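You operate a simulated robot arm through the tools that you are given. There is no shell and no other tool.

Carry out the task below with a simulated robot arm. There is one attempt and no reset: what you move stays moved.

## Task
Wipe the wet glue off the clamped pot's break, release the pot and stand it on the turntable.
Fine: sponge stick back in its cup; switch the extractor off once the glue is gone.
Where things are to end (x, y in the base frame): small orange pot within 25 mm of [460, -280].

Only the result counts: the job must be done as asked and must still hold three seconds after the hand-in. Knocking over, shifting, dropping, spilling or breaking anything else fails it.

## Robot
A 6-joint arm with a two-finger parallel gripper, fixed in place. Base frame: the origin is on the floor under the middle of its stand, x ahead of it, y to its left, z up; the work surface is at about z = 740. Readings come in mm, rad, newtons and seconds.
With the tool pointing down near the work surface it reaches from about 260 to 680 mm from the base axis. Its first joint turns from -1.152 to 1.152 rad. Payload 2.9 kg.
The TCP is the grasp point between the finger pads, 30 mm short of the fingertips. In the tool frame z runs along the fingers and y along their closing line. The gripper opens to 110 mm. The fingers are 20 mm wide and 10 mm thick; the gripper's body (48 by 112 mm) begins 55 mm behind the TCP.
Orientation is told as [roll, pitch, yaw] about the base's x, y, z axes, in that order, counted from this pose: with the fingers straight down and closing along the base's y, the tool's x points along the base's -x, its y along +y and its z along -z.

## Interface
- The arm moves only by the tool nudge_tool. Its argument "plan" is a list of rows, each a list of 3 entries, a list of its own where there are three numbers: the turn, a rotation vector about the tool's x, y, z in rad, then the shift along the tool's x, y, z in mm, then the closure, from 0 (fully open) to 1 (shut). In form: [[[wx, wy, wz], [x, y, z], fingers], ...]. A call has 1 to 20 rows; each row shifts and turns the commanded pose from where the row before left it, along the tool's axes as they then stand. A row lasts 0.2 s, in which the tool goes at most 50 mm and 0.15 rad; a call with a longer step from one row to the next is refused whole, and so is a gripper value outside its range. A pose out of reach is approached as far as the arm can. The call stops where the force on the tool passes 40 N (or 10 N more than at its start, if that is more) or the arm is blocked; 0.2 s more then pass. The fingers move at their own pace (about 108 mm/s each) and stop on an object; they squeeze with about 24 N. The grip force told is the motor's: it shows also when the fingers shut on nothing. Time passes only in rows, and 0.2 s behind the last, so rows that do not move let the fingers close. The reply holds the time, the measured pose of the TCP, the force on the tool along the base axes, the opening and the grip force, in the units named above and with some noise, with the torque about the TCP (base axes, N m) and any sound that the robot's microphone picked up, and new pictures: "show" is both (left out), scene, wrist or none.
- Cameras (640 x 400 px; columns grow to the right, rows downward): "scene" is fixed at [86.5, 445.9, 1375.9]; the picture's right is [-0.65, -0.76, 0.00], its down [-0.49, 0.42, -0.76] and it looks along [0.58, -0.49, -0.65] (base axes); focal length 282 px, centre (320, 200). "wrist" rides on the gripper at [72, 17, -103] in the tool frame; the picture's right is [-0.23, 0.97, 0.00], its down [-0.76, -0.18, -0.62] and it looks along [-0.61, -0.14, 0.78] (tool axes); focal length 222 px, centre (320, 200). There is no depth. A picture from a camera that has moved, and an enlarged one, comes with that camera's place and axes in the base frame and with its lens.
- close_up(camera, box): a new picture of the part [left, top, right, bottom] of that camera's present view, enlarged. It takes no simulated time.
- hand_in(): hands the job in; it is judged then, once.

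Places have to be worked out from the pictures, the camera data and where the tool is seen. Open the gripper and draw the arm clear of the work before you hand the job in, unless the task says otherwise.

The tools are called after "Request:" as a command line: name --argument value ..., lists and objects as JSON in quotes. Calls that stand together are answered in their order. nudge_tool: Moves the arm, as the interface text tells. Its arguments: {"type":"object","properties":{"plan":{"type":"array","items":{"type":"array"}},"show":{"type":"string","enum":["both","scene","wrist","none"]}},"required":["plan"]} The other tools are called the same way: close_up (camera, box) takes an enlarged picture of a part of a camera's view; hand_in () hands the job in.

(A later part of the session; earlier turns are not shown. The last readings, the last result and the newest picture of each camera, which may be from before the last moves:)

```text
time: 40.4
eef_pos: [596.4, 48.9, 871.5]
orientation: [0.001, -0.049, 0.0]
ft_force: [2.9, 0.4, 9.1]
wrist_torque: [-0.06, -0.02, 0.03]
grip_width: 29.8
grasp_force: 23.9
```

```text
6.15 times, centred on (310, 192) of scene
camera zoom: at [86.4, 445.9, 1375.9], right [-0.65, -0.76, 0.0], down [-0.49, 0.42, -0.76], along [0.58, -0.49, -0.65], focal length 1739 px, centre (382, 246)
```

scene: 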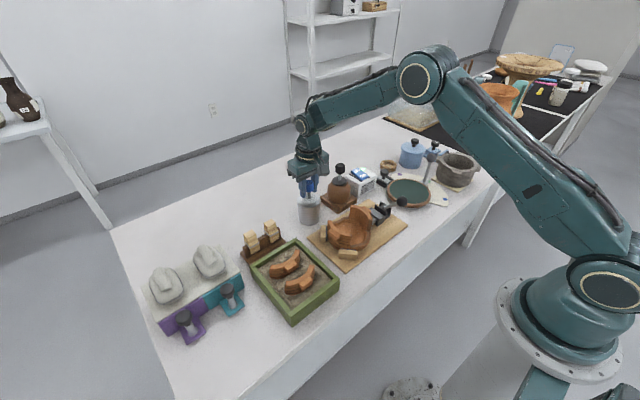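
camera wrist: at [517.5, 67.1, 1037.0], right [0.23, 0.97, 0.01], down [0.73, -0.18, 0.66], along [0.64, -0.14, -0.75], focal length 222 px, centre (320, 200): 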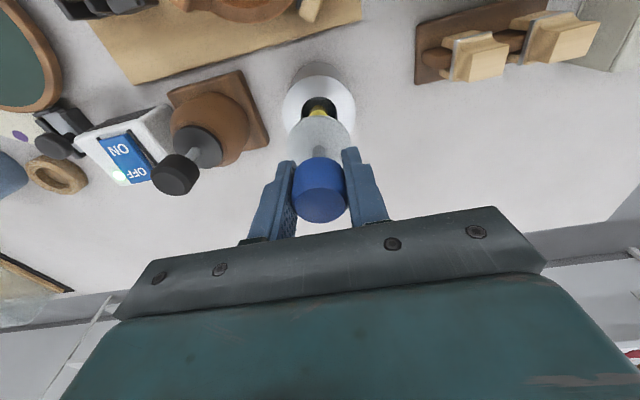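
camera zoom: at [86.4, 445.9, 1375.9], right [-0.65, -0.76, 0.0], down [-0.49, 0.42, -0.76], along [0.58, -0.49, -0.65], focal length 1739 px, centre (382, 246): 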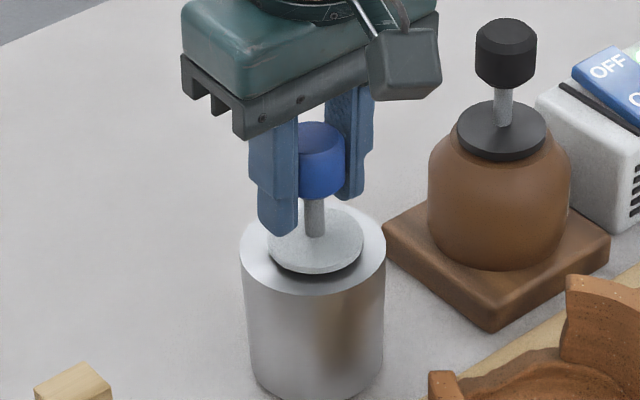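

The flange is seated (9 N upward). I'll ease off slightly and open the gripper.

Request:
nudge_tool --plan '[[[0, 0, 0], [0, 0, -1], 1], [[0, 0, 0], [0, 0, 0], 0.7], [[0, 0, 0], [0, 0, 0], 0.4], [[0, 0, 0], [0, 0, 0], 0.2], [[0, 0, 0], [0, 0, 0], 0.2]]' --show "both"

Request:
close_up --camera "scene" --box '[285, 160, 335, 225]'

```text
time: 41.6
eef_pos: [594.3, 49.5, 870.3]
orientation: [-0.001, -0.045, -0.001]
ft_force: [-0.1, 0.5, 0.7]
wrist_torque: [0.02, -0.01, 0.0]
grip_width: 88.0
grasp_force: 0.0
camera wrist: at [518.1, 66.7, 971.7], right [0.23, 0.97, 0.01], down [0.73, -0.18, 0.66], along [0.64, -0.14, -0.75], focal length 222 px, centre (320, 200)
```

scene: 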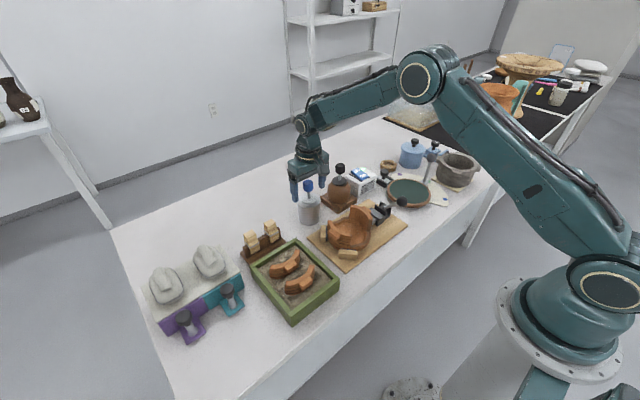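
wrist: 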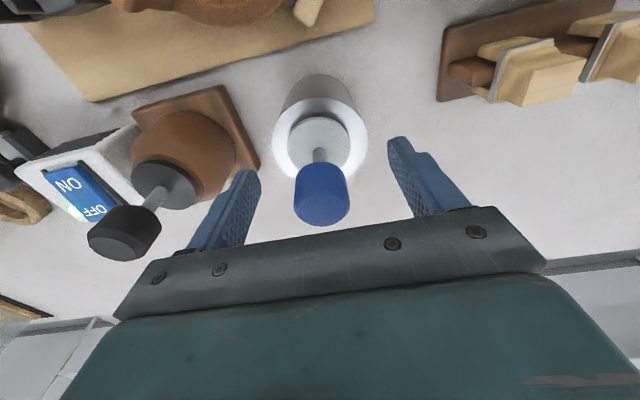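

```text
6.15 times, centred on (310, 192) of scene
camera zoom: at [86.5, 445.9, 1375.9], right [-0.65, -0.76, 0.0], down [-0.49, 0.42, -0.76], along [0.58, -0.49, -0.65], focal length 1739 px, centre (382, 246)
```

zoom: 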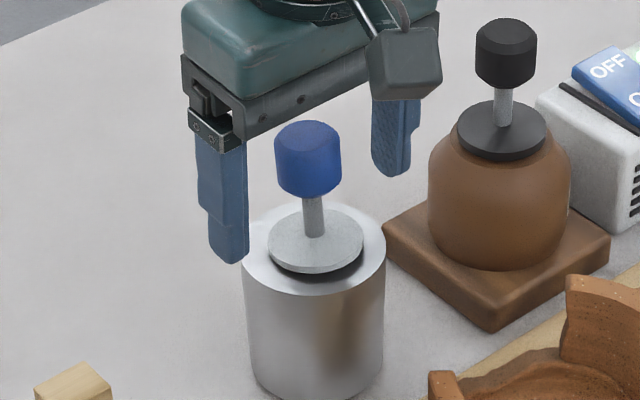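

The stick sits in its cup with the flange on the rim. I'll rise straight up, undo the tilt, and move to view the extractor's rocker near [618, -180, 812].

Request:
nudge_tool --plan '[[[0, 0, 0], [0, 0, -30], 0.2], [[0, 0, 0], [0, 0, -30], 0.2], [[0, 0.045, 0], [0, 0, -35], 0.2], [[0, 0, 0], [5.4, -37.4, 0], 0.2], [[0, 0, 0], [5.4, -37.4, 0], 0.2], [[0, 0, 0], [5.4, -37.4, 0], 0.2], [[0, 0, 0], [5.4, -37.4, 0], 0.2], [[0, 0, 0], [5.4, -37.4, 0], 0.2], [[0, 0, 0], [5.4, -37.4, 0], 0.2], [[0, 0, 0], [0, 0, 0], 0.2], [[0, 0, 0], [0, 0, 0], 0.2]]' --show "both"

Request:
close_up --camera "wrist" --box '[250, 80, 410, 200]'

Request:
close_up --camera "scene" --box '[330, 150, 390, 200]'

Request:
close_up --camera "scene" --box '[285, 160, 335, 225]'

```text
time: 44.0
eef_pos: [560.3, -173.4, 963.1]
orientation: [-0.001, 0.001, 0.0]
ft_force: [-0.7, 0.5, 0.4]
wrist_torque: [-0.02, 0.01, -0.03]
grip_width: 87.7
grasp_force: 0.1
camera wrist: at [486.0, -156.3, 1066.5], right [0.23, 0.97, 0.0], down [0.76, -0.18, 0.62], along [0.61, -0.14, -0.78], focal length 222 px, centre (320, 200)
```

scene: 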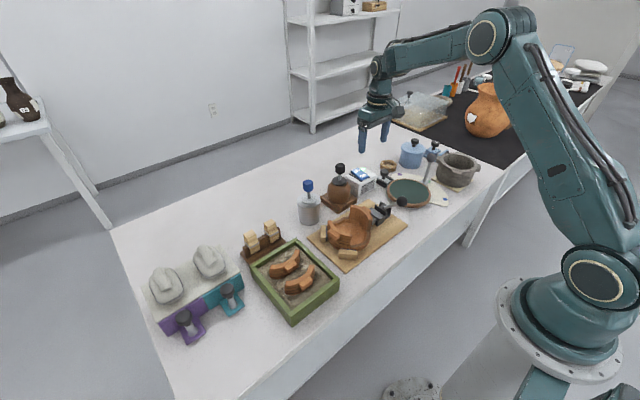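
wrist: 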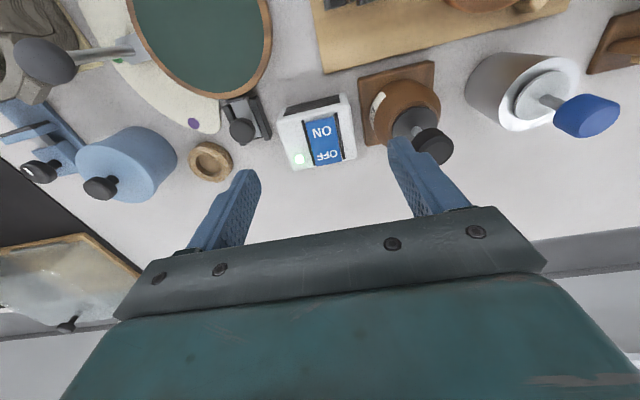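

```text
3.33 times, centred on (330, 140) of wrist
camera zoom: at [486.0, -156.3, 1066.5], right [0.23, 0.97, 0.0], down [0.76, -0.18, 0.62], along [0.61, -0.14, -0.78], focal length 740 px, centre (287, 400)
```

zoom: 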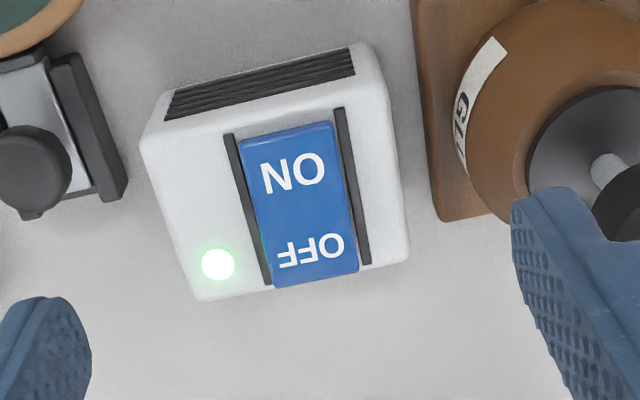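

```text
8.00 times, centred on (360, 175) of scene
camera zoom: at [86.5, 445.9, 1375.9], right [-0.65, -0.76, 0.0], down [-0.49, 0.42, -0.76], along [0.58, -0.49, -0.65], focal length 2260 px, centre (0, 400)
```

zoom: 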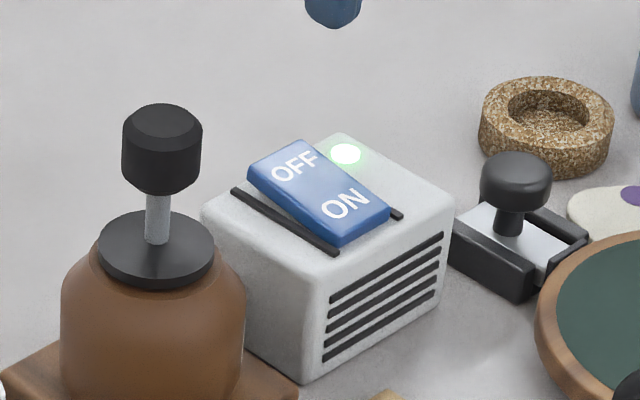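

```text
6.15 times, centred on (310, 192) of scene
camera zoom: at [86.5, 445.9, 1375.9], right [-0.65, -0.76, 0.0], down [-0.49, 0.42, -0.76], along [0.58, -0.49, -0.65], focal length 1739 px, centre (382, 246)
```

zoom: 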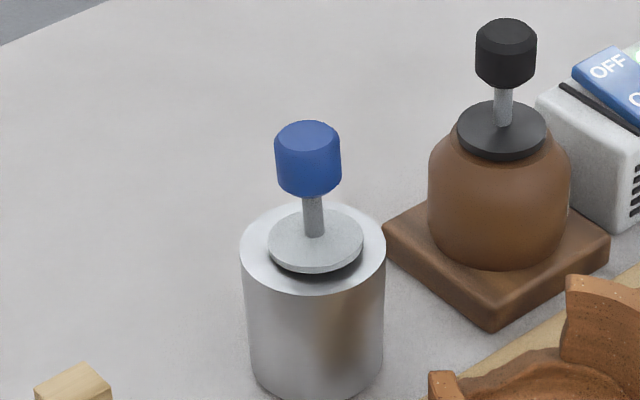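

The rocker's OFF end (toward +x) stands proud at about [618, -178, 815], with the green LED lit. I'll shut the fingers and bring the tips above it.

Request:
nudge_tool --plan '[[[0, 0, 0], [-30, -1.6, 0], 0.6], [[0, 0, 0], [-30.4, -1.6, 15], 1], [[0, 0, 0], [0, 0, 30], 1], [[0, 0, 0], [0, 0, 30], 1], [[0, 0, 0], [0, 0, 0], 1], [[0, 0, 0], [0, 0, 0], 1]]' --show "both"

Request:
close_up --camera "wrist" --box '[250, 80, 410, 200]'

Request:
close_up --camera "scene" --box '[330, 140, 390, 200]'

```text
time: 45.4
eef_pos: [619.2, -176.0, 891.1]
orientation: [0.0, 0.0, -0.001]
ft_force: [0.1, 0.9, 0.3]
wrist_torque: [-0.01, -0.02, 0.01]
grip_width: 0.1
grasp_force: 24.4
camera wrist: at [545.9, -159.9, 993.6], right [0.23, 0.97, 0.0], down [0.76, -0.18, 0.62], along [0.61, -0.14, -0.78], focal length 222 px, centre (320, 200)
```

scene: 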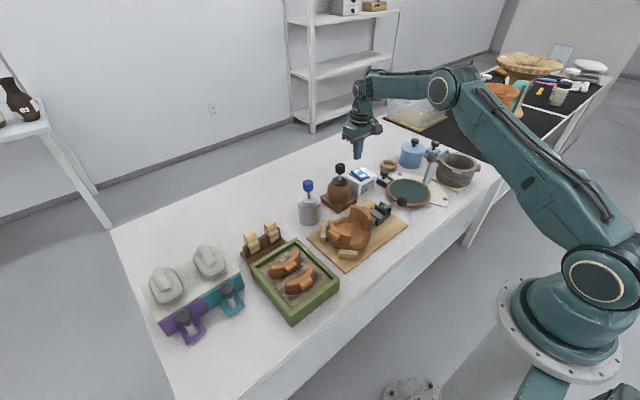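
wrist: 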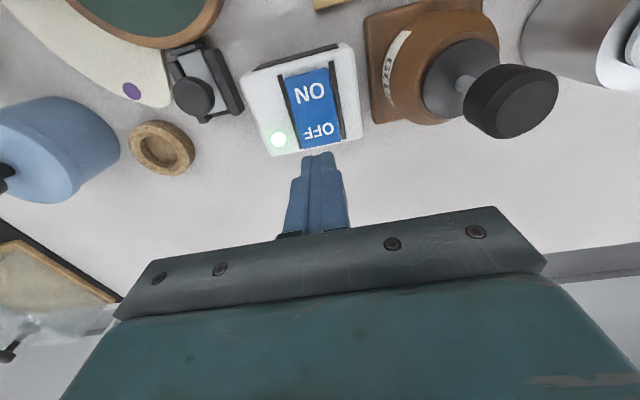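

```text
3.33 times, centred on (330, 140) of wrist
camera zoom: at [545.9, -159.9, 993.6], right [0.23, 0.97, 0.0], down [0.76, -0.18, 0.62], along [0.61, -0.14, -0.78], focal length 740 px, centre (287, 400)
```

zoom: 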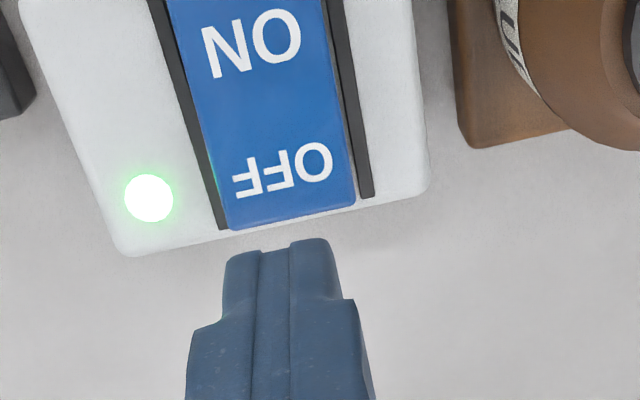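

```text
6.67 times, centred on (360, 170) of scene
camera zoom: at [86.5, 445.9, 1375.9], right [-0.65, -0.76, 0.0], down [-0.49, 0.42, -0.76], along [0.58, -0.49, -0.65], focal length 1884 px, centre (53, 400)
```

zoom: 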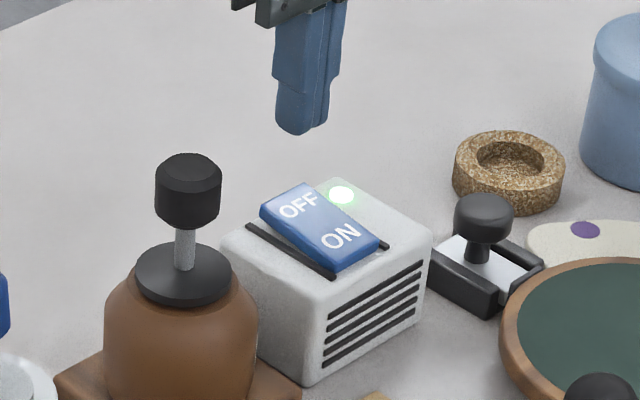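

The closed tips project right onto the OFF end in both views. I'll descend close to it and then press gently.

Request:
nudge_tool --plan '[[[0, 0, 0], [0, 0, 15], 1], [[0, 0, 0], [0, 0, 15], 1], [[0, 0, 0], [0, 0, 8], 1], [[0, 0, 0], [0, 0, 0], 1]]' --show "none"

Request:
nudge_tool --plan '[[[0, 0, 0], [0, 0, 3], 1], [[0, 0, 0], [0, 0, 3], 1], [[0, 0, 0], [0, 0, 0], 1]]' --show "scene"

Request:
close_up --camera "scene" --box '[330, 140, 390, 200]'

```text
time: 46.4
eef_pos: [618.4, -177.9, 854.3]
orientation: [0.001, 0.0, 0.0]
ft_force: [-0.6, -0.1, -0.4]
wrist_torque: [-0.01, -0.03, -0.01]
grip_width: 0.3
grasp_force: 23.9
```

```text
time: 47.2
eef_pos: [619.3, -176.5, 848.0]
orientation: [-0.001, 0.0, 0.001]
ft_force: [-1.0, -0.4, -0.8]
wrist_torque: [0.02, 0.02, 0.0]
grip_width: 0.0
grasp_force: 23.8
```

scene: 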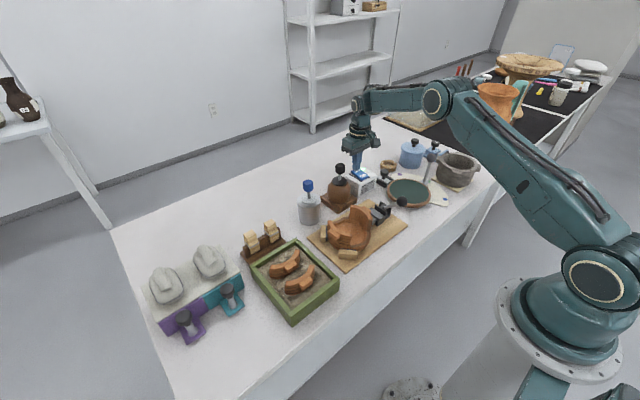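

```text
6.67 times, centred on (360, 170) of scene
camera zoom: at [86.5, 445.9, 1375.9], right [-0.65, -0.76, 0.0], down [-0.49, 0.42, -0.76], along [0.58, -0.49, -0.65], focal length 1884 px, centre (53, 400)
```

zoom: 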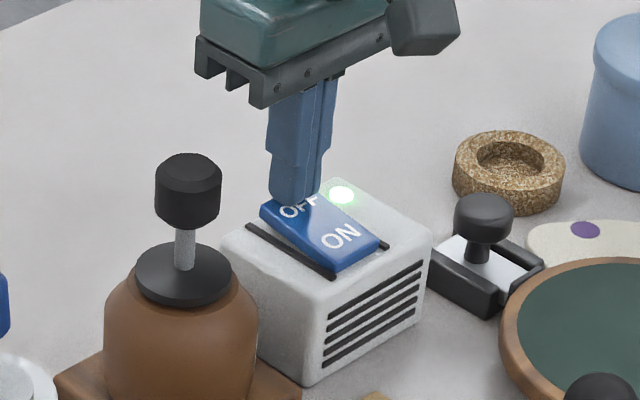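

The tips are right at the OFF end. I'll press down in small steps, watching the force and the LED.

Request:
nudge_tool --plan '[[[0, 0, 0], [0, 0, 2], 1], [[0, 0, 0], [0, 0, 2], 1], [[0, 0, 0], [0, 0, 0], 1]]' --show "none"

Request:
nudge_tool --plan '[[[0, 0, 0], [0, 0, 2], 1], [[0, 0, 0], [0, 0, 2], 1], [[0, 0, 0], [0, 0, 0], 1]]' --show "scene"

Request:
close_up --camera "scene" --box '[330, 140, 390, 200]'

```text
time: 48.0
eef_pos: [619.5, -177.4, 843.7]
orientation: [0.001, -0.001, 0.0]
ft_force: [-0.1, -0.4, -1.6]
wrist_torque: [-0.01, -0.03, 0.04]
grip_width: 0.0
grasp_force: 23.7
heard: click
```

```text
time: 48.8
eef_pos: [620.1, -177.7, 842.9]
orientation: [0.0, -0.003, -0.001]
ft_force: [-4.1, 1.0, 16.8]
wrist_torque: [0.06, 0.26, 0.01]
grip_width: 0.0
grasp_force: 23.9
```

scene: 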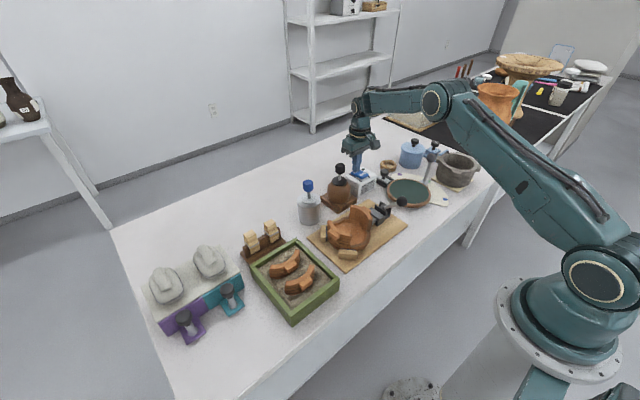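

```text
6.67 times, centred on (360, 170) of scene
camera zoom: at [86.1, 446.0, 1375.9], right [-0.65, -0.76, 0.0], down [-0.49, 0.42, -0.76], along [0.58, -0.49, -0.65], focal length 1884 px, centre (53, 400)
```

zoom: 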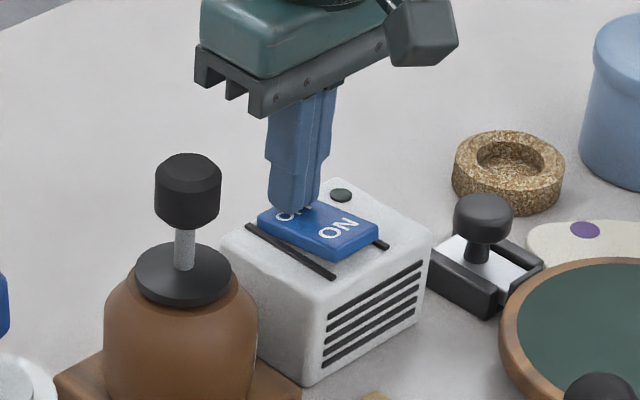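

A click was heard, the LED is dark and the rocker now rests on OFF. I'll back straight up and look closely at the clamp again.

Request:
nudge_tool --plan '[[[0, 0, 0], [0, 0, -20], 1], [[0, 0, 0], [0, 0, -40], 1], [[0, 0, 0], [0, 0, -40], 0.5], [[0, 0, 0], [30, 0, -10], 0], [[0, 0, 0], [40, 10, 0], 0], [[0, 0, 0], [40, 10, 0], 0], [[0, 0, 0], [40, 10, 0], 0], [[0, 0, 0], [0, 0, 0], 0], [[0, 0, 0], [0, 0, 0], 0]]' --show "both"

Request:
close_up --camera "scene" --box '[355, 180, 415, 230]'

Request:
close_up --camera "wrist" --box '[240, 0, 420, 130]'

Request:
close_up --camera "scene" --box '[330, 150, 390, 200]'

Request:
close_up --camera "scene" --box '[370, 140, 470, 220]'

```text
time: 50.8
eef_pos: [469.1, -148.3, 949.2]
orientation: [-0.001, 0.0, 0.0]
ft_force: [0.4, -0.7, 0.4]
wrist_torque: [0.0, -0.02, -0.01]
grip_width: 110.1
grasp_force: 0.0
camera wrist: at [395.5, -131.3, 1053.1], right [0.23, 0.97, 0.0], down [0.76, -0.18, 0.62], along [0.61, -0.14, -0.78], focal length 222 px, centre (320, 200)
```

scene: 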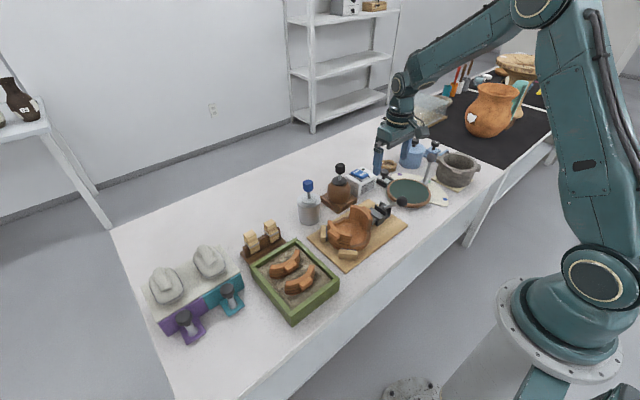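
wrist: 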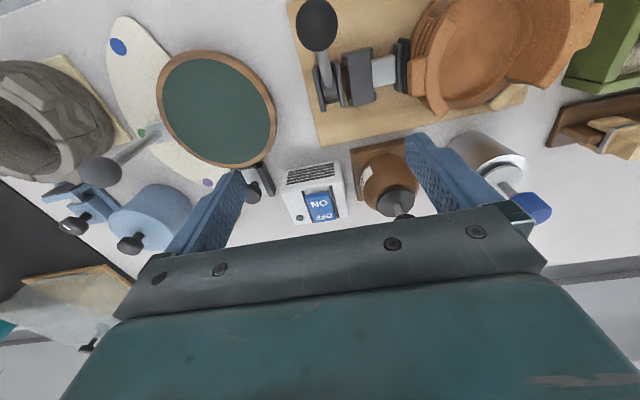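

```text
8.00 times, centred on (385, 205) of scene
camera zoom: at [86.5, 445.9, 1375.9], right [-0.65, -0.76, 0.0], down [-0.49, 0.42, -0.76], along [0.58, -0.49, -0.65], focal length 2260 px, centre (-200, 160)
```

zoom: 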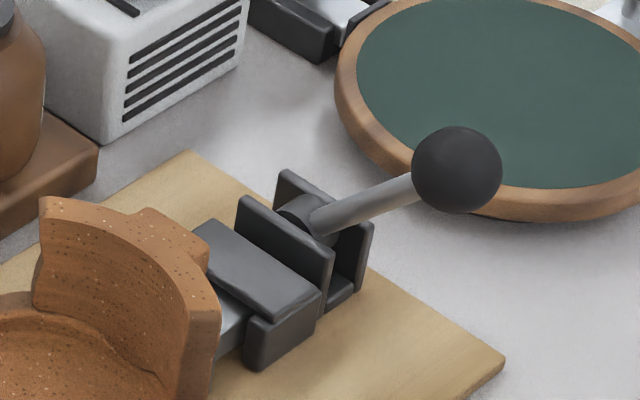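

```text
3.08 times, centred on (330, 65) of wrist
camera zoom: at [395.5, -131.3, 1053.1], right [0.23, 0.97, 0.0], down [0.76, -0.18, 0.62], along [0.61, -0.14, -0.78], focal length 684 px, centre (289, 615)
```

zoom: 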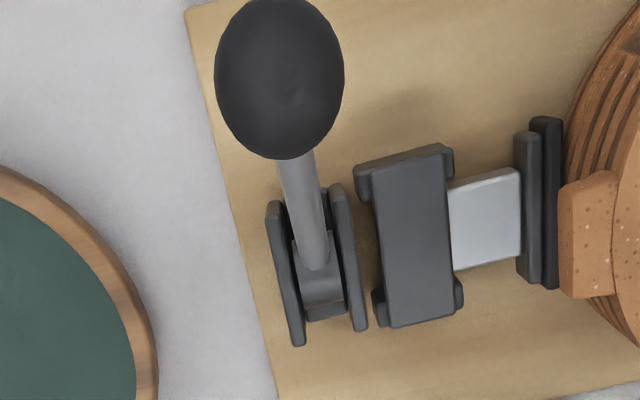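

```text
8.00 times, centred on (360, 175) of scene
camera zoom: at [86.5, 445.9, 1375.9], right [-0.65, -0.76, 0.0], down [-0.49, 0.42, -0.76], along [0.58, -0.49, -0.65], focal length 2260 px, centre (0, 400)
```

zoom: 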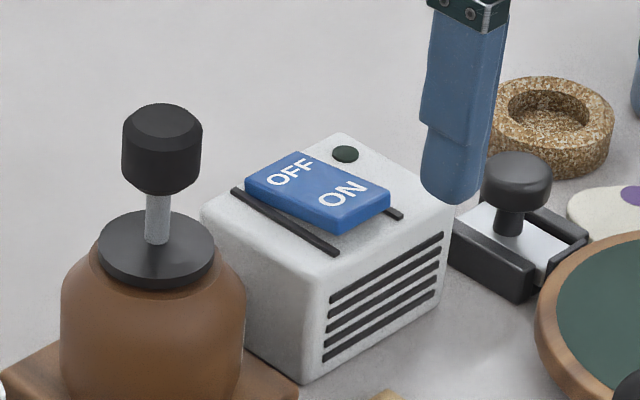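

```text
5.00 times, centred on (420, 180) of scene
camera zoom: at [86.5, 445.9, 1375.9], right [-0.65, -0.76, 0.0], down [-0.49, 0.42, -0.76], along [0.58, -0.49, -0.65], focal length 1413 px, centre (-180, 300)
```

zoom: 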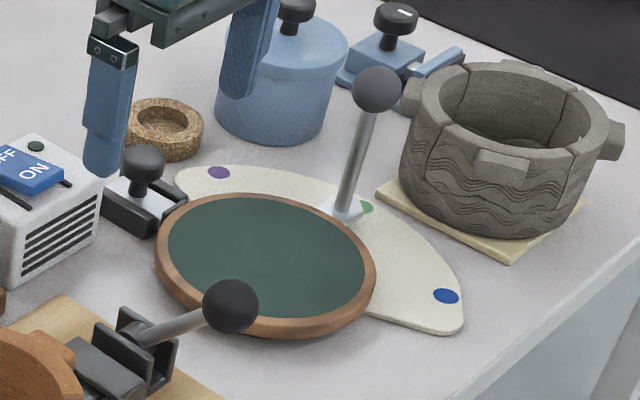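

The extractor is off. The lever ball is at about [399.5, -134, 843], pivot near [456, -134, 778]. I'll bring the open gripper above the ball to grip it from both y sides.

Request:
nudge_tool --plan '[[[0, 0, 0], [35, 7, 0], 0], [[0, 0, 0], [35.5, 7, 15], 0], [[0, 0, 0], [0, 0, 30], 0], [[0, 0, 0], [0, 0, 0], 0], [[0, 0, 0], [0, 0, 0], 0]]' --show "both"

Request:
close_up --camera "wrist" --box '[220, 60, 420, 220]'

Request:
close_up --camera "scene" --box '[360, 140, 440, 230]'

```text
time: 52.0
eef_pos: [398.0, -134.2, 905.1]
orientation: [0.0, 0.0, -0.001]
ft_force: [0.2, 0.1, 0.1]
wrist_torque: [-0.01, -0.02, 0.04]
grip_width: 110.3
grasp_force: 0.1
camera wrist: at [324.6, -117.3, 1007.8], right [0.23, 0.97, 0.0], down [0.76, -0.18, 0.62], along [0.61, -0.14, -0.78], focal length 222 px, centre (320, 200)
```

scene: 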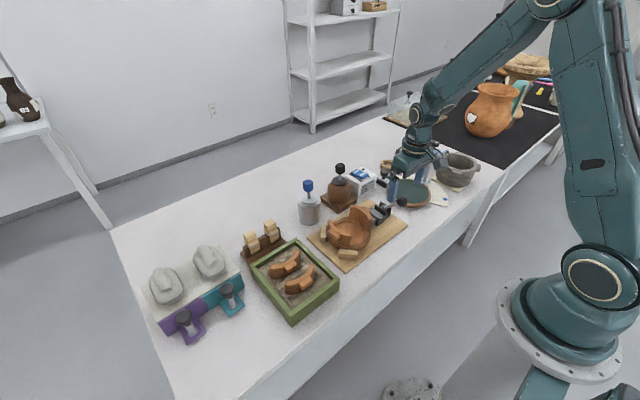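
wrist: 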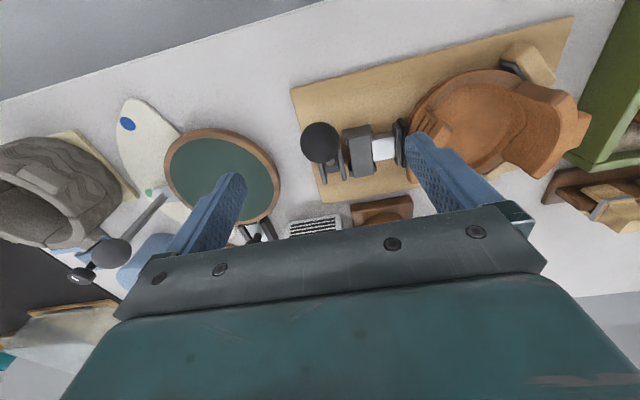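

```text
2.50 times, centred on (320, 140) of wrist
camera zoom: at [324.6, -117.3, 1007.8], right [0.23, 0.97, 0.0], down [0.76, -0.18, 0.62], along [0.61, -0.14, -0.78], focal length 555 px, centre (320, 350)
```

zoom: 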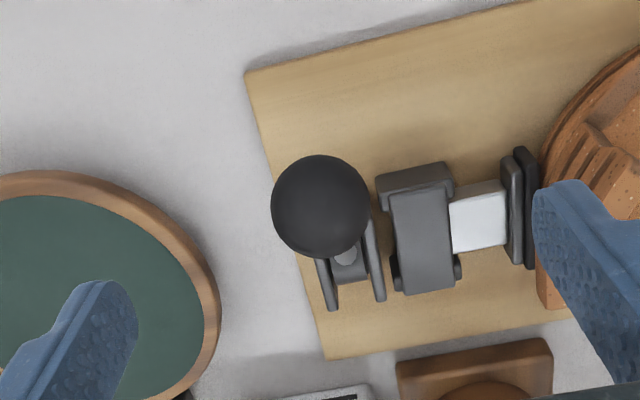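

```text
4.44 times, centred on (400, 185) of scene
camera zoom: at [86.5, 445.9, 1375.9], right [-0.65, -0.76, 0.0], down [-0.49, 0.42, -0.76], along [0.58, -0.49, -0.65], focal length 1256 px, centre (-36, 267)
```

zoom: 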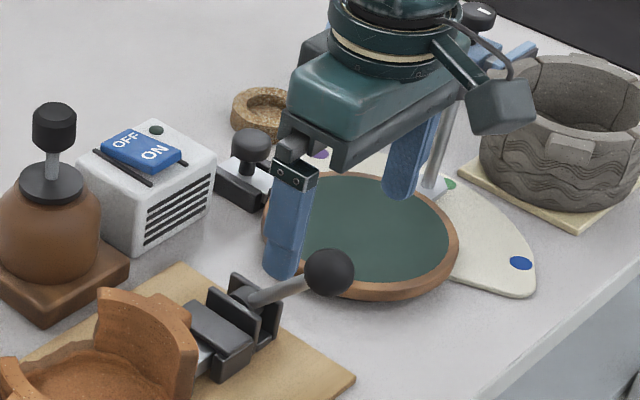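

The ball is directly under the TCP. I'll lower around it and close.

Request:
nudge_tool --plan '[[[0, 0, 0], [0, 0, 20], 0], [[0, 0, 0], [0, 0, 20], 0], [[0, 0, 0], [0, 0, 15], 0], [[0, 0, 0], [0, 0, 5], 0], [[0, 0, 0], [0, 0, 0], 0.4], [[0, 0, 0], [0, 0, 0], 0.7], [[0, 0, 0], [0, 0, 0], 1], [[0, 0, 0], [0, 0, 0], 1], [[0, 0, 0], [0, 0, 0], 1]]' --show "both"

Request:
close_up --camera "wrist" --box '[220, 60, 420, 220]'

Request:
close_up --camera "scene" --box '[360, 150, 440, 230]'

```text
time: 54.0
eef_pos: [398.9, -133.9, 842.8]
orientation: [-0.001, 0.0, -0.004]
ft_force: [1.6, -12.3, -7.4]
wrist_torque: [0.01, 0.24, -0.02]
grip_width: 30.6
grasp_force: 44.5
camera wrist: at [326.3, -116.9, 946.0], right [0.23, 0.97, 0.0], down [0.76, -0.18, 0.62], along [0.61, -0.14, -0.78], focal length 222 px, centre (320, 200)
```

scene: 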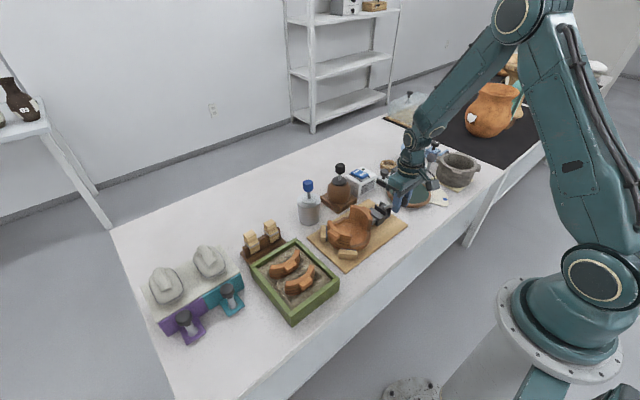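
wrist: 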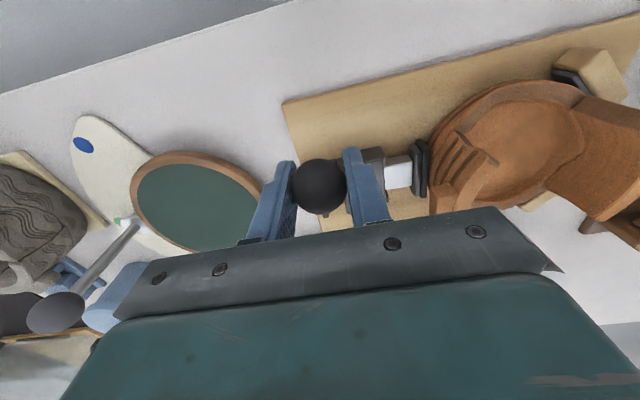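

```text
2.50 times, centred on (320, 140) of wrist
camera zoom: at [326.3, -116.9, 946.0], right [0.23, 0.97, 0.0], down [0.76, -0.18, 0.62], along [0.61, -0.14, -0.78], focal length 555 px, centre (320, 350)
```

zoom: 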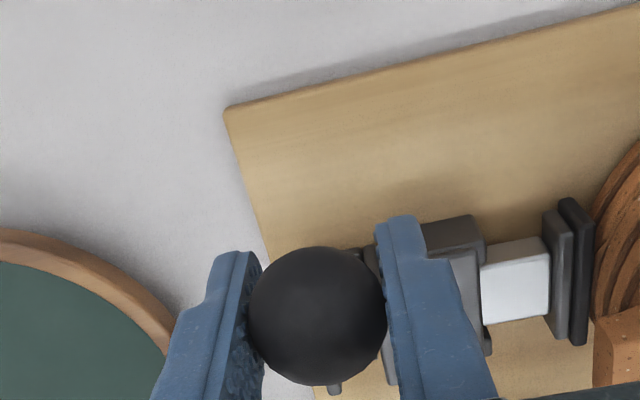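

```text
5.00 times, centred on (400, 190) of scene
camera zoom: at [86.7, 445.6, 1376.0], right [-0.65, -0.76, 0.0], down [-0.49, 0.42, -0.76], along [0.58, -0.49, -0.65], focal length 1413 px, centre (-80, 250)
```

zoom: 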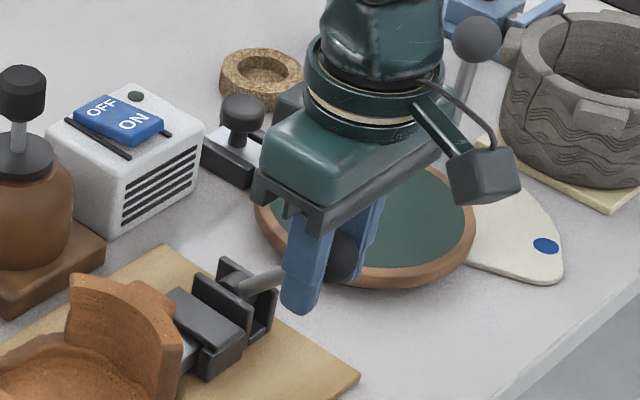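

The ball is gripped, with about 12 N side load because I'm slightly too far in +y. I'll ease the tool to −y to relieve it.

Request:
nudge_tool --plan '[[[0, 0, 0], [0, -1.5, 0], 1], [[0, 0, 0], [0, 0, 0], 1]]' --show "none"

```text
time: 54.6
eef_pos: [399.5, -134.3, 843.2]
orientation: [0.002, -0.001, 0.002]
ft_force: [4.5, -5.9, -11.8]
wrist_torque: [0.03, 0.21, -0.12]
grip_width: 30.7
grasp_force: 45.3
```

Request:
nudge_tool --plan '[[[0, 0, 0], [-0.7, -0.8, 0.9], 1], [[0, 0, 0], [0, 0, 0], 1]]' --show "none"

```text
time: 55.2
eef_pos: [398.8, -134.1, 843.9]
orientation: [0.004, 0.002, 0.003]
ft_force: [-3.7, 7.0, 4.2]
wrist_torque: [0.06, -0.04, 0.04]
grip_width: 31.0
grasp_force: 44.9
```

Loads are small now. I'll test the lever by moving the ball a few millimetres along its arc up and toward +x.

Request:
nudge_tool --plan '[[[0, 0, 0], [-2.2, 0.3, -2], 1], [[0, 0, 0], [-2.2, 0, -2], 1], [[0, 0, 0], [0, 0, 0], 1]]' --show "scene"

Request:
close_up --camera "scene" --box '[360, 150, 440, 230]'

```text
time: 56.0
eef_pos: [402.3, -134.6, 846.4]
orientation: [0.0, 0.006, -0.001]
ft_force: [-6.5, 9.7, -18.4]
wrist_torque: [-0.03, 1.28, -0.07]
grip_width: 30.9
grasp_force: 45.3
```

scene: 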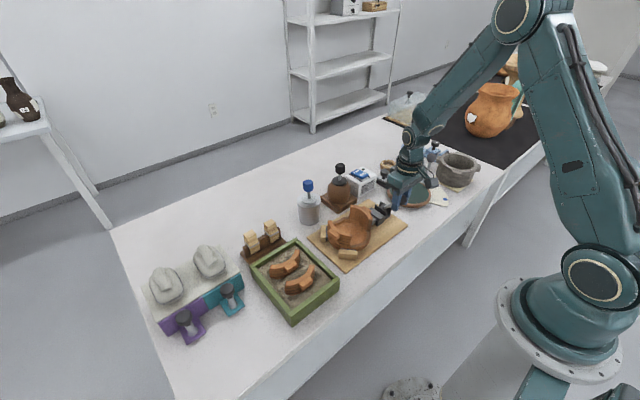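

```text
5.00 times, centred on (400, 190) of scene
camera zoom: at [86.7, 446.0, 1375.9], right [-0.65, -0.76, 0.0], down [-0.49, 0.42, -0.76], along [0.58, -0.49, -0.65], focal length 1413 px, centre (-80, 250)
```

zoom: 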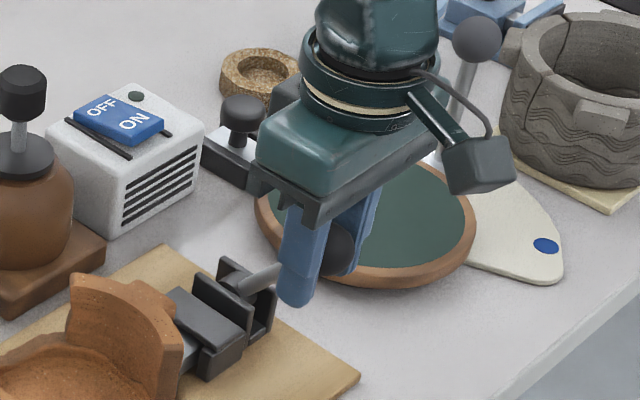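

Resistance rose to about 17 N with a large pitch torque, so gripping is hindering the lever's rotation. I'll release the ball and see whether the lever moved.

Request:
nudge_tool --plan '[[[0, 0, 0], [0, 0, 0], 0.7], [[0, 0, 0], [0, 0, 0], 0.4], [[0, 0, 0], [0, 0, 0], 0], [[0, 0, 0], [0, 0, 0], 0]]' --show "both"

Request:
close_up --camera "scene" --box '[360, 150, 440, 230]'

Request:
close_up --camera "wrist" --box '[220, 60, 420, 220]'

```text
time: 57.0
eef_pos: [402.9, -135.0, 847.8]
orientation: [-0.001, -0.001, 0.001]
ft_force: [0.1, -0.3, -0.2]
wrist_torque: [0.0, 0.04, 0.01]
grip_width: 110.2
grasp_force: 0.0
camera wrist: at [331.2, -118.3, 950.2], right [0.23, 0.97, 0.0], down [0.76, -0.18, 0.62], along [0.61, -0.14, -0.78], focal length 222 px, centre (320, 200)
```

scene: 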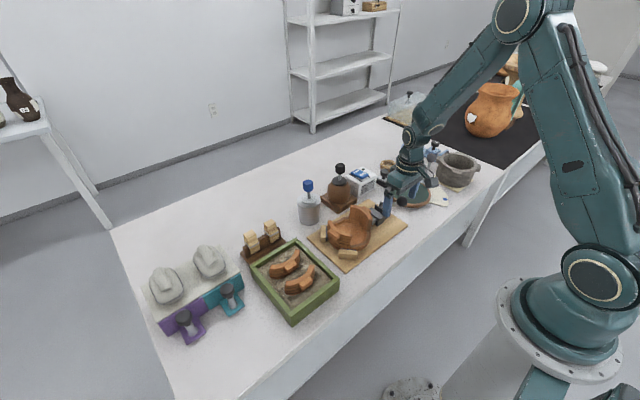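
wrist: 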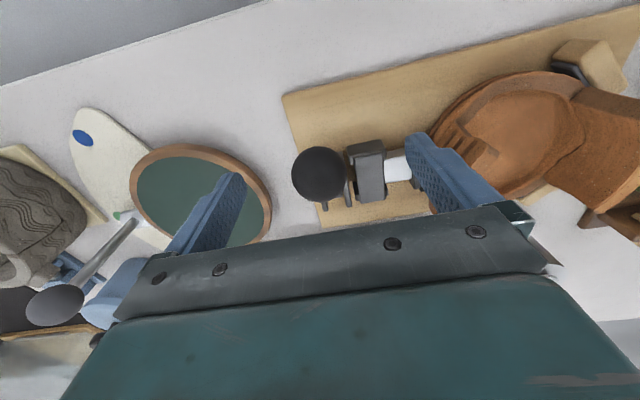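

```text
5.00 times, centred on (400, 190) of scene
camera zoom: at [86.5, 445.9, 1375.9], right [-0.65, -0.76, 0.0], down [-0.49, 0.42, -0.76], along [0.58, -0.49, -0.65], focal length 1413 px, centre (-80, 250)
```

zoom: 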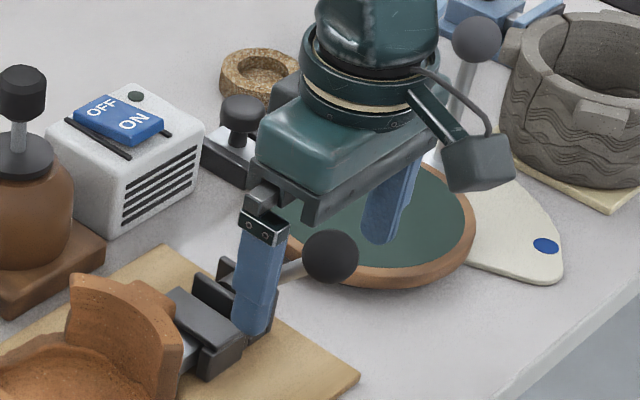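

```text
2.50 times, centred on (320, 140) of wrist
camera zoom: at [331.2, -118.3, 950.2], right [0.23, 0.97, 0.0], down [0.76, -0.18, 0.62], along [0.61, -0.14, -0.78], focal length 555 px, centre (320, 350)
```

zoom: 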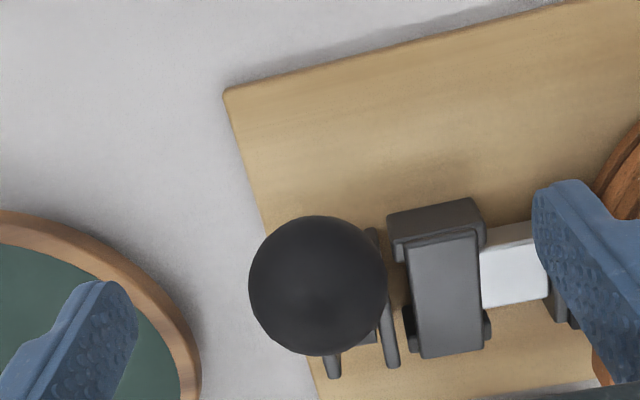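

The lever sprang back to its original lean, so it moves freely but falls back; it needs to be carried past vertical toward +x. I'll rise, shut the fingers, and come down on the base side of the ball to push it over.

Request:
nudge_tool --plan '[[[0, 0, 0], [0, 0, -30], 0], [[0, 0, 0], [0, 0, -32], 0], [[0, 0, 0], [20, 0, 0], 0.5], [[0, 0, 0], [20, 0, 0], 1], [[0, 0, 0], [0, 0, 0], 1], [[0, 0, 0], [0, 0, 20], 1], [[0, 0, 0], [0, 0, 20], 1], [[0, 0, 0], [0, 0, 15], 1], [[0, 0, 0], [0, 0, 0], 1], [[0, 0, 0], [0, 0, 0], 1]]' --show "both"

Request:
close_up --camera "scene" --box '[360, 150, 440, 230]'

Request:
close_up --camera "wrist" --box '[220, 80, 420, 230]'

```text
time: 59.2
eef_pos: [365.0, -133.3, 854.1]
orientation: [0.001, 0.0, 0.001]
ft_force: [0.7, -0.2, -0.3]
wrist_torque: [-0.05, 0.03, 0.03]
grip_width: 0.1
grasp_force: 24.0
camera wrist: at [292.5, -116.8, 958.4], right [0.23, 0.97, 0.0], down [0.76, -0.18, 0.62], along [0.61, -0.14, -0.78], focal length 222 px, centre (320, 200)
```

scene: 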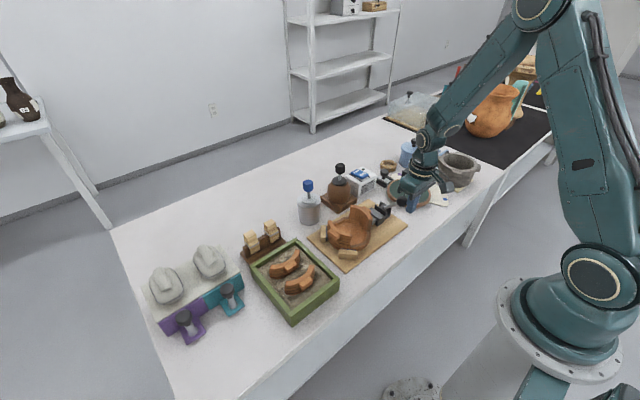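
wrist: 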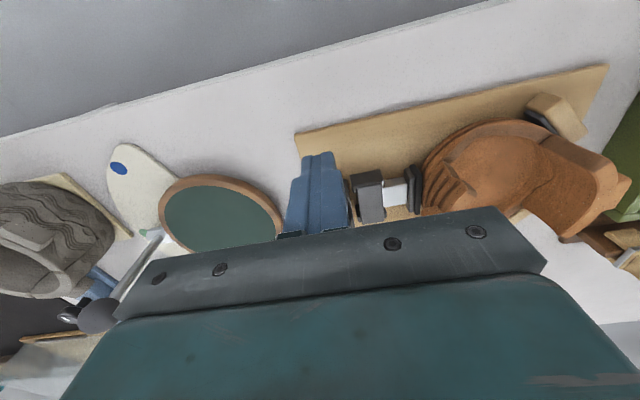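

```text
5.00 times, centred on (400, 190) of scene
camera zoom: at [86.5, 445.9, 1375.9], right [-0.65, -0.76, 0.0], down [-0.49, 0.42, -0.76], along [0.58, -0.49, -0.65], focal length 1413 px, centre (-80, 250)
```

zoom: 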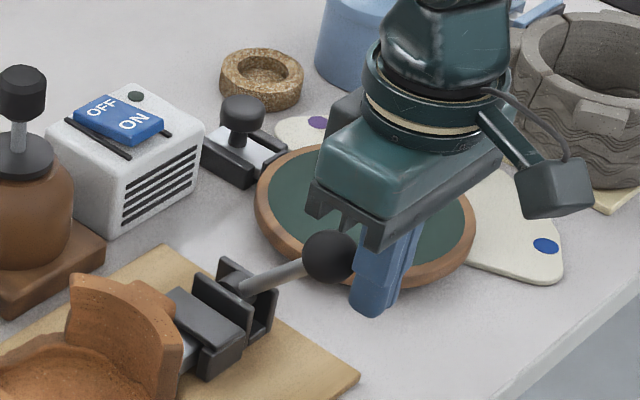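

```text
2.67 times, centred on (320, 155) of wrist
camera zoom: at [292.5, -116.8, 958.4], right [0.23, 0.97, 0.0], down [0.76, -0.18, 0.62], along [0.61, -0.14, -0.78], focal length 592 px, centre (320, 320)
```

zoom: 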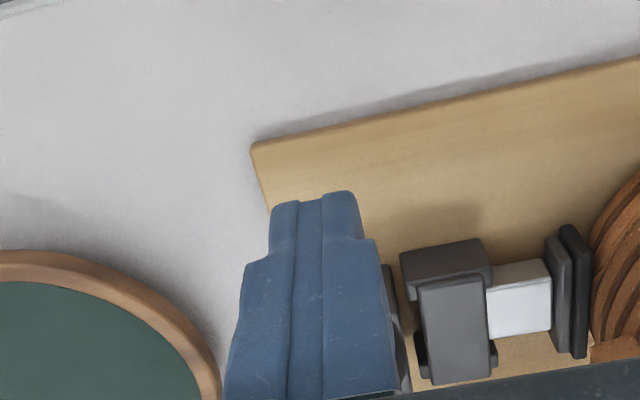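

The closed fingers stand just on the base side of the ball. I'll push toward +x in moderate steps and watch the force.

Request:
nudge_tool --plan '[[[0, 0, 0], [-8, -1, 0], 1], [[0, 0, 0], [-6, 0, 0], 1], [[0, 0, 0], [-6, 0, 0], 1], [[0, 0, 0], [-6, 0, 0], 1], [[0, 0, 0], [0, 0, 0], 1]]' --show "scene"

Request:
close_up --camera "scene" --box '[360, 150, 440, 230]'

```text
time: 60.1
eef_pos: [382.9, -135.1, 855.0]
orientation: [0.003, 0.008, -0.002]
ft_force: [-6.4, 1.3, 8.2]
wrist_torque: [0.02, -0.07, 0.03]
grip_width: 0.0
grasp_force: 24.3
stopped in row 4: the force on the tool passed its limit at 54 N (the readings are from after the stop); the commanded pose is now the measured one
```

scene: 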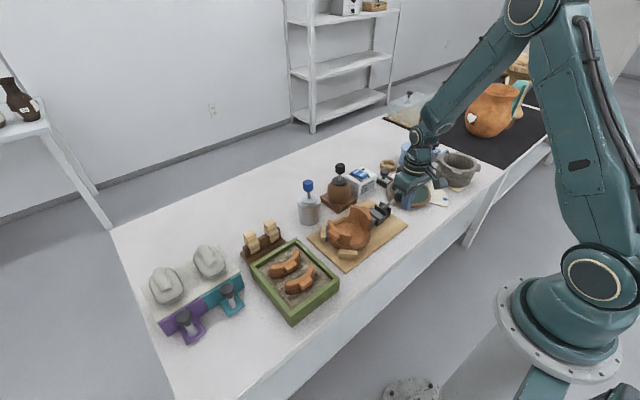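

```text
5.00 times, centred on (400, 190) of scene
camera zoom: at [86.3, 445.9, 1375.9], right [-0.65, -0.76, 0.0], down [-0.49, 0.42, -0.76], along [0.58, -0.49, -0.65], focal length 1413 px, centre (-80, 250)
```

zoom: 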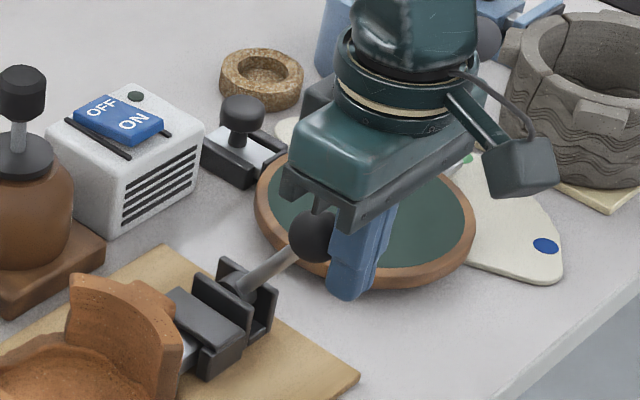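

The lever is moving: the ball rose and shifted toward +x. Horizontal pushing wedges it, so I'll follow the arc tangentially and more slowly.

Request:
nudge_tool --plan '[[[0, 0, 0], [-1.9, 0, -1.3], 1], [[0, 0, 0], [-1.9, 0, -1.3], 1], [[0, 0, 0], [-2, 0, -1.1], 1], [[0, 0, 0], [-2, 0, -1.1], 1], [[0, 0, 0], [0, 0, 0], 1]]' --show "none"

```text
time: 61.3
eef_pos: [391.5, -134.1, 860.0]
orientation: [0.002, 0.008, -0.001]
ft_force: [-1.0, 1.7, 0.6]
wrist_torque: [0.02, -0.01, 0.04]
grip_width: 0.0
grasp_force: 23.8
```

Force is low with this motion. I'll continue along the arc.

Request:
nudge_tool --plan '[[[0, 0, 0], [-2.5, 0, -1.3], 1], [[0, 0, 0], [-2.5, 0, -1.2], 1], [[0, 0, 0], [-2.5, 0, -1.1], 1], [[0, 0, 0], [-2.5, 0, -1], 1], [[0, 0, 0], [-2.5, 0, -0.9], 1], [[0, 0, 0], [-2.5, 0, -0.8], 1], [[0, 0, 0], [0, 0, 0], 1]]' --show "scene"

Request:
close_up --camera "scene" --box '[360, 150, 440, 230]'

```text
time: 62.9
eef_pos: [406.9, -135.9, 865.6]
orientation: [0.002, 0.009, -0.002]
ft_force: [-0.1, -1.1, 0.0]
wrist_torque: [0.01, -0.02, 0.03]
grip_width: 0.0
grasp_force: 23.8
```

scene: 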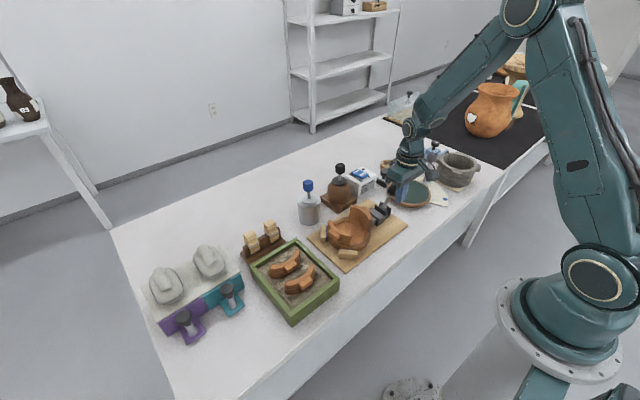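

```text
5.00 times, centred on (400, 190) of scene
camera zoom: at [86.5, 445.9, 1375.9], right [-0.65, -0.76, 0.0], down [-0.49, 0.42, -0.76], along [0.58, -0.49, -0.65], focal length 1413 px, centre (-80, 250)
```

zoom: 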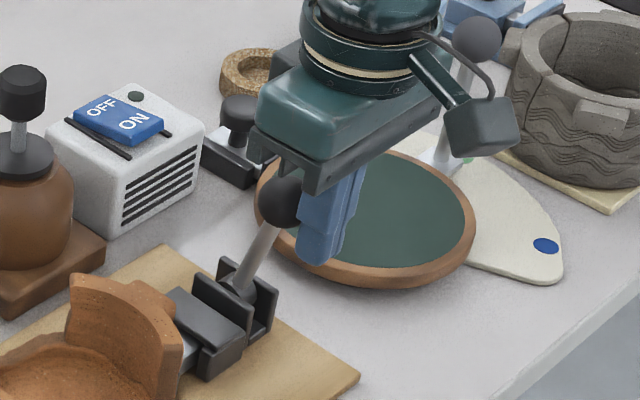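

The lever is swinging up freely. I'll keep pushing it past vertical.

Request:
nudge_tool --plan '[[[0, 0, 0], [-3, 0, -0.5], 1], [[0, 0, 0], [-3, 0, -0.4], 1], [[0, 0, 0], [-3, 0, 0], 1], [[0, 0, 0], [-3, 0, 0], 1], [[0, 0, 0], [-3, 0, 0], 1], [[0, 0, 0], [-3, 0, 0], 1], [[0, 0, 0], [-3, 0, 0.2], 1], [[0, 0, 0], [-3, 0, 0.3], 1], [[0, 0, 0], [-3, 0, 0.4], 1], [[0, 0, 0], [0, 0, 0], 1]]' --show "scene"

Request:
close_up --camera "scene" --box '[350, 150, 430, 230]'

```text
time: 65.1
eef_pos: [434.3, -134.8, 864.9]
orientation: [0.002, 0.01, -0.002]
ft_force: [0.0, 0.4, -0.1]
wrist_torque: [-0.02, -0.03, 0.05]
grip_width: 0.1
grasp_force: 24.2
```

scene: 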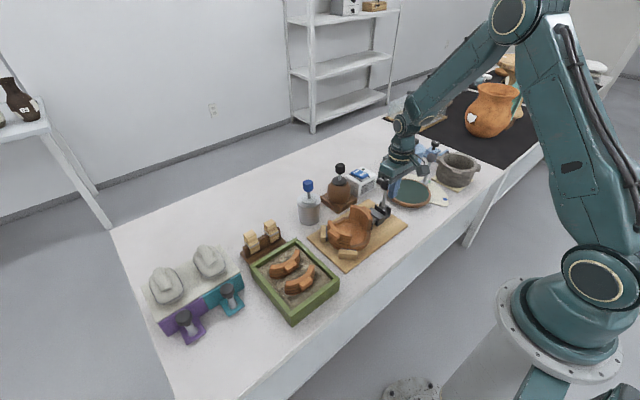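

```text
5.00 times, centred on (390, 190) of scene
camera zoom: at [86.5, 445.9, 1375.9], right [-0.65, -0.76, 0.0], down [-0.49, 0.42, -0.76], along [0.58, -0.49, -0.65], focal length 1413 px, centre (-30, 250)
```

zoom: 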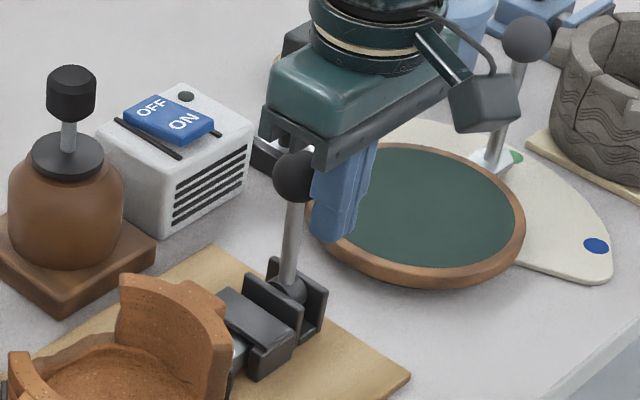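

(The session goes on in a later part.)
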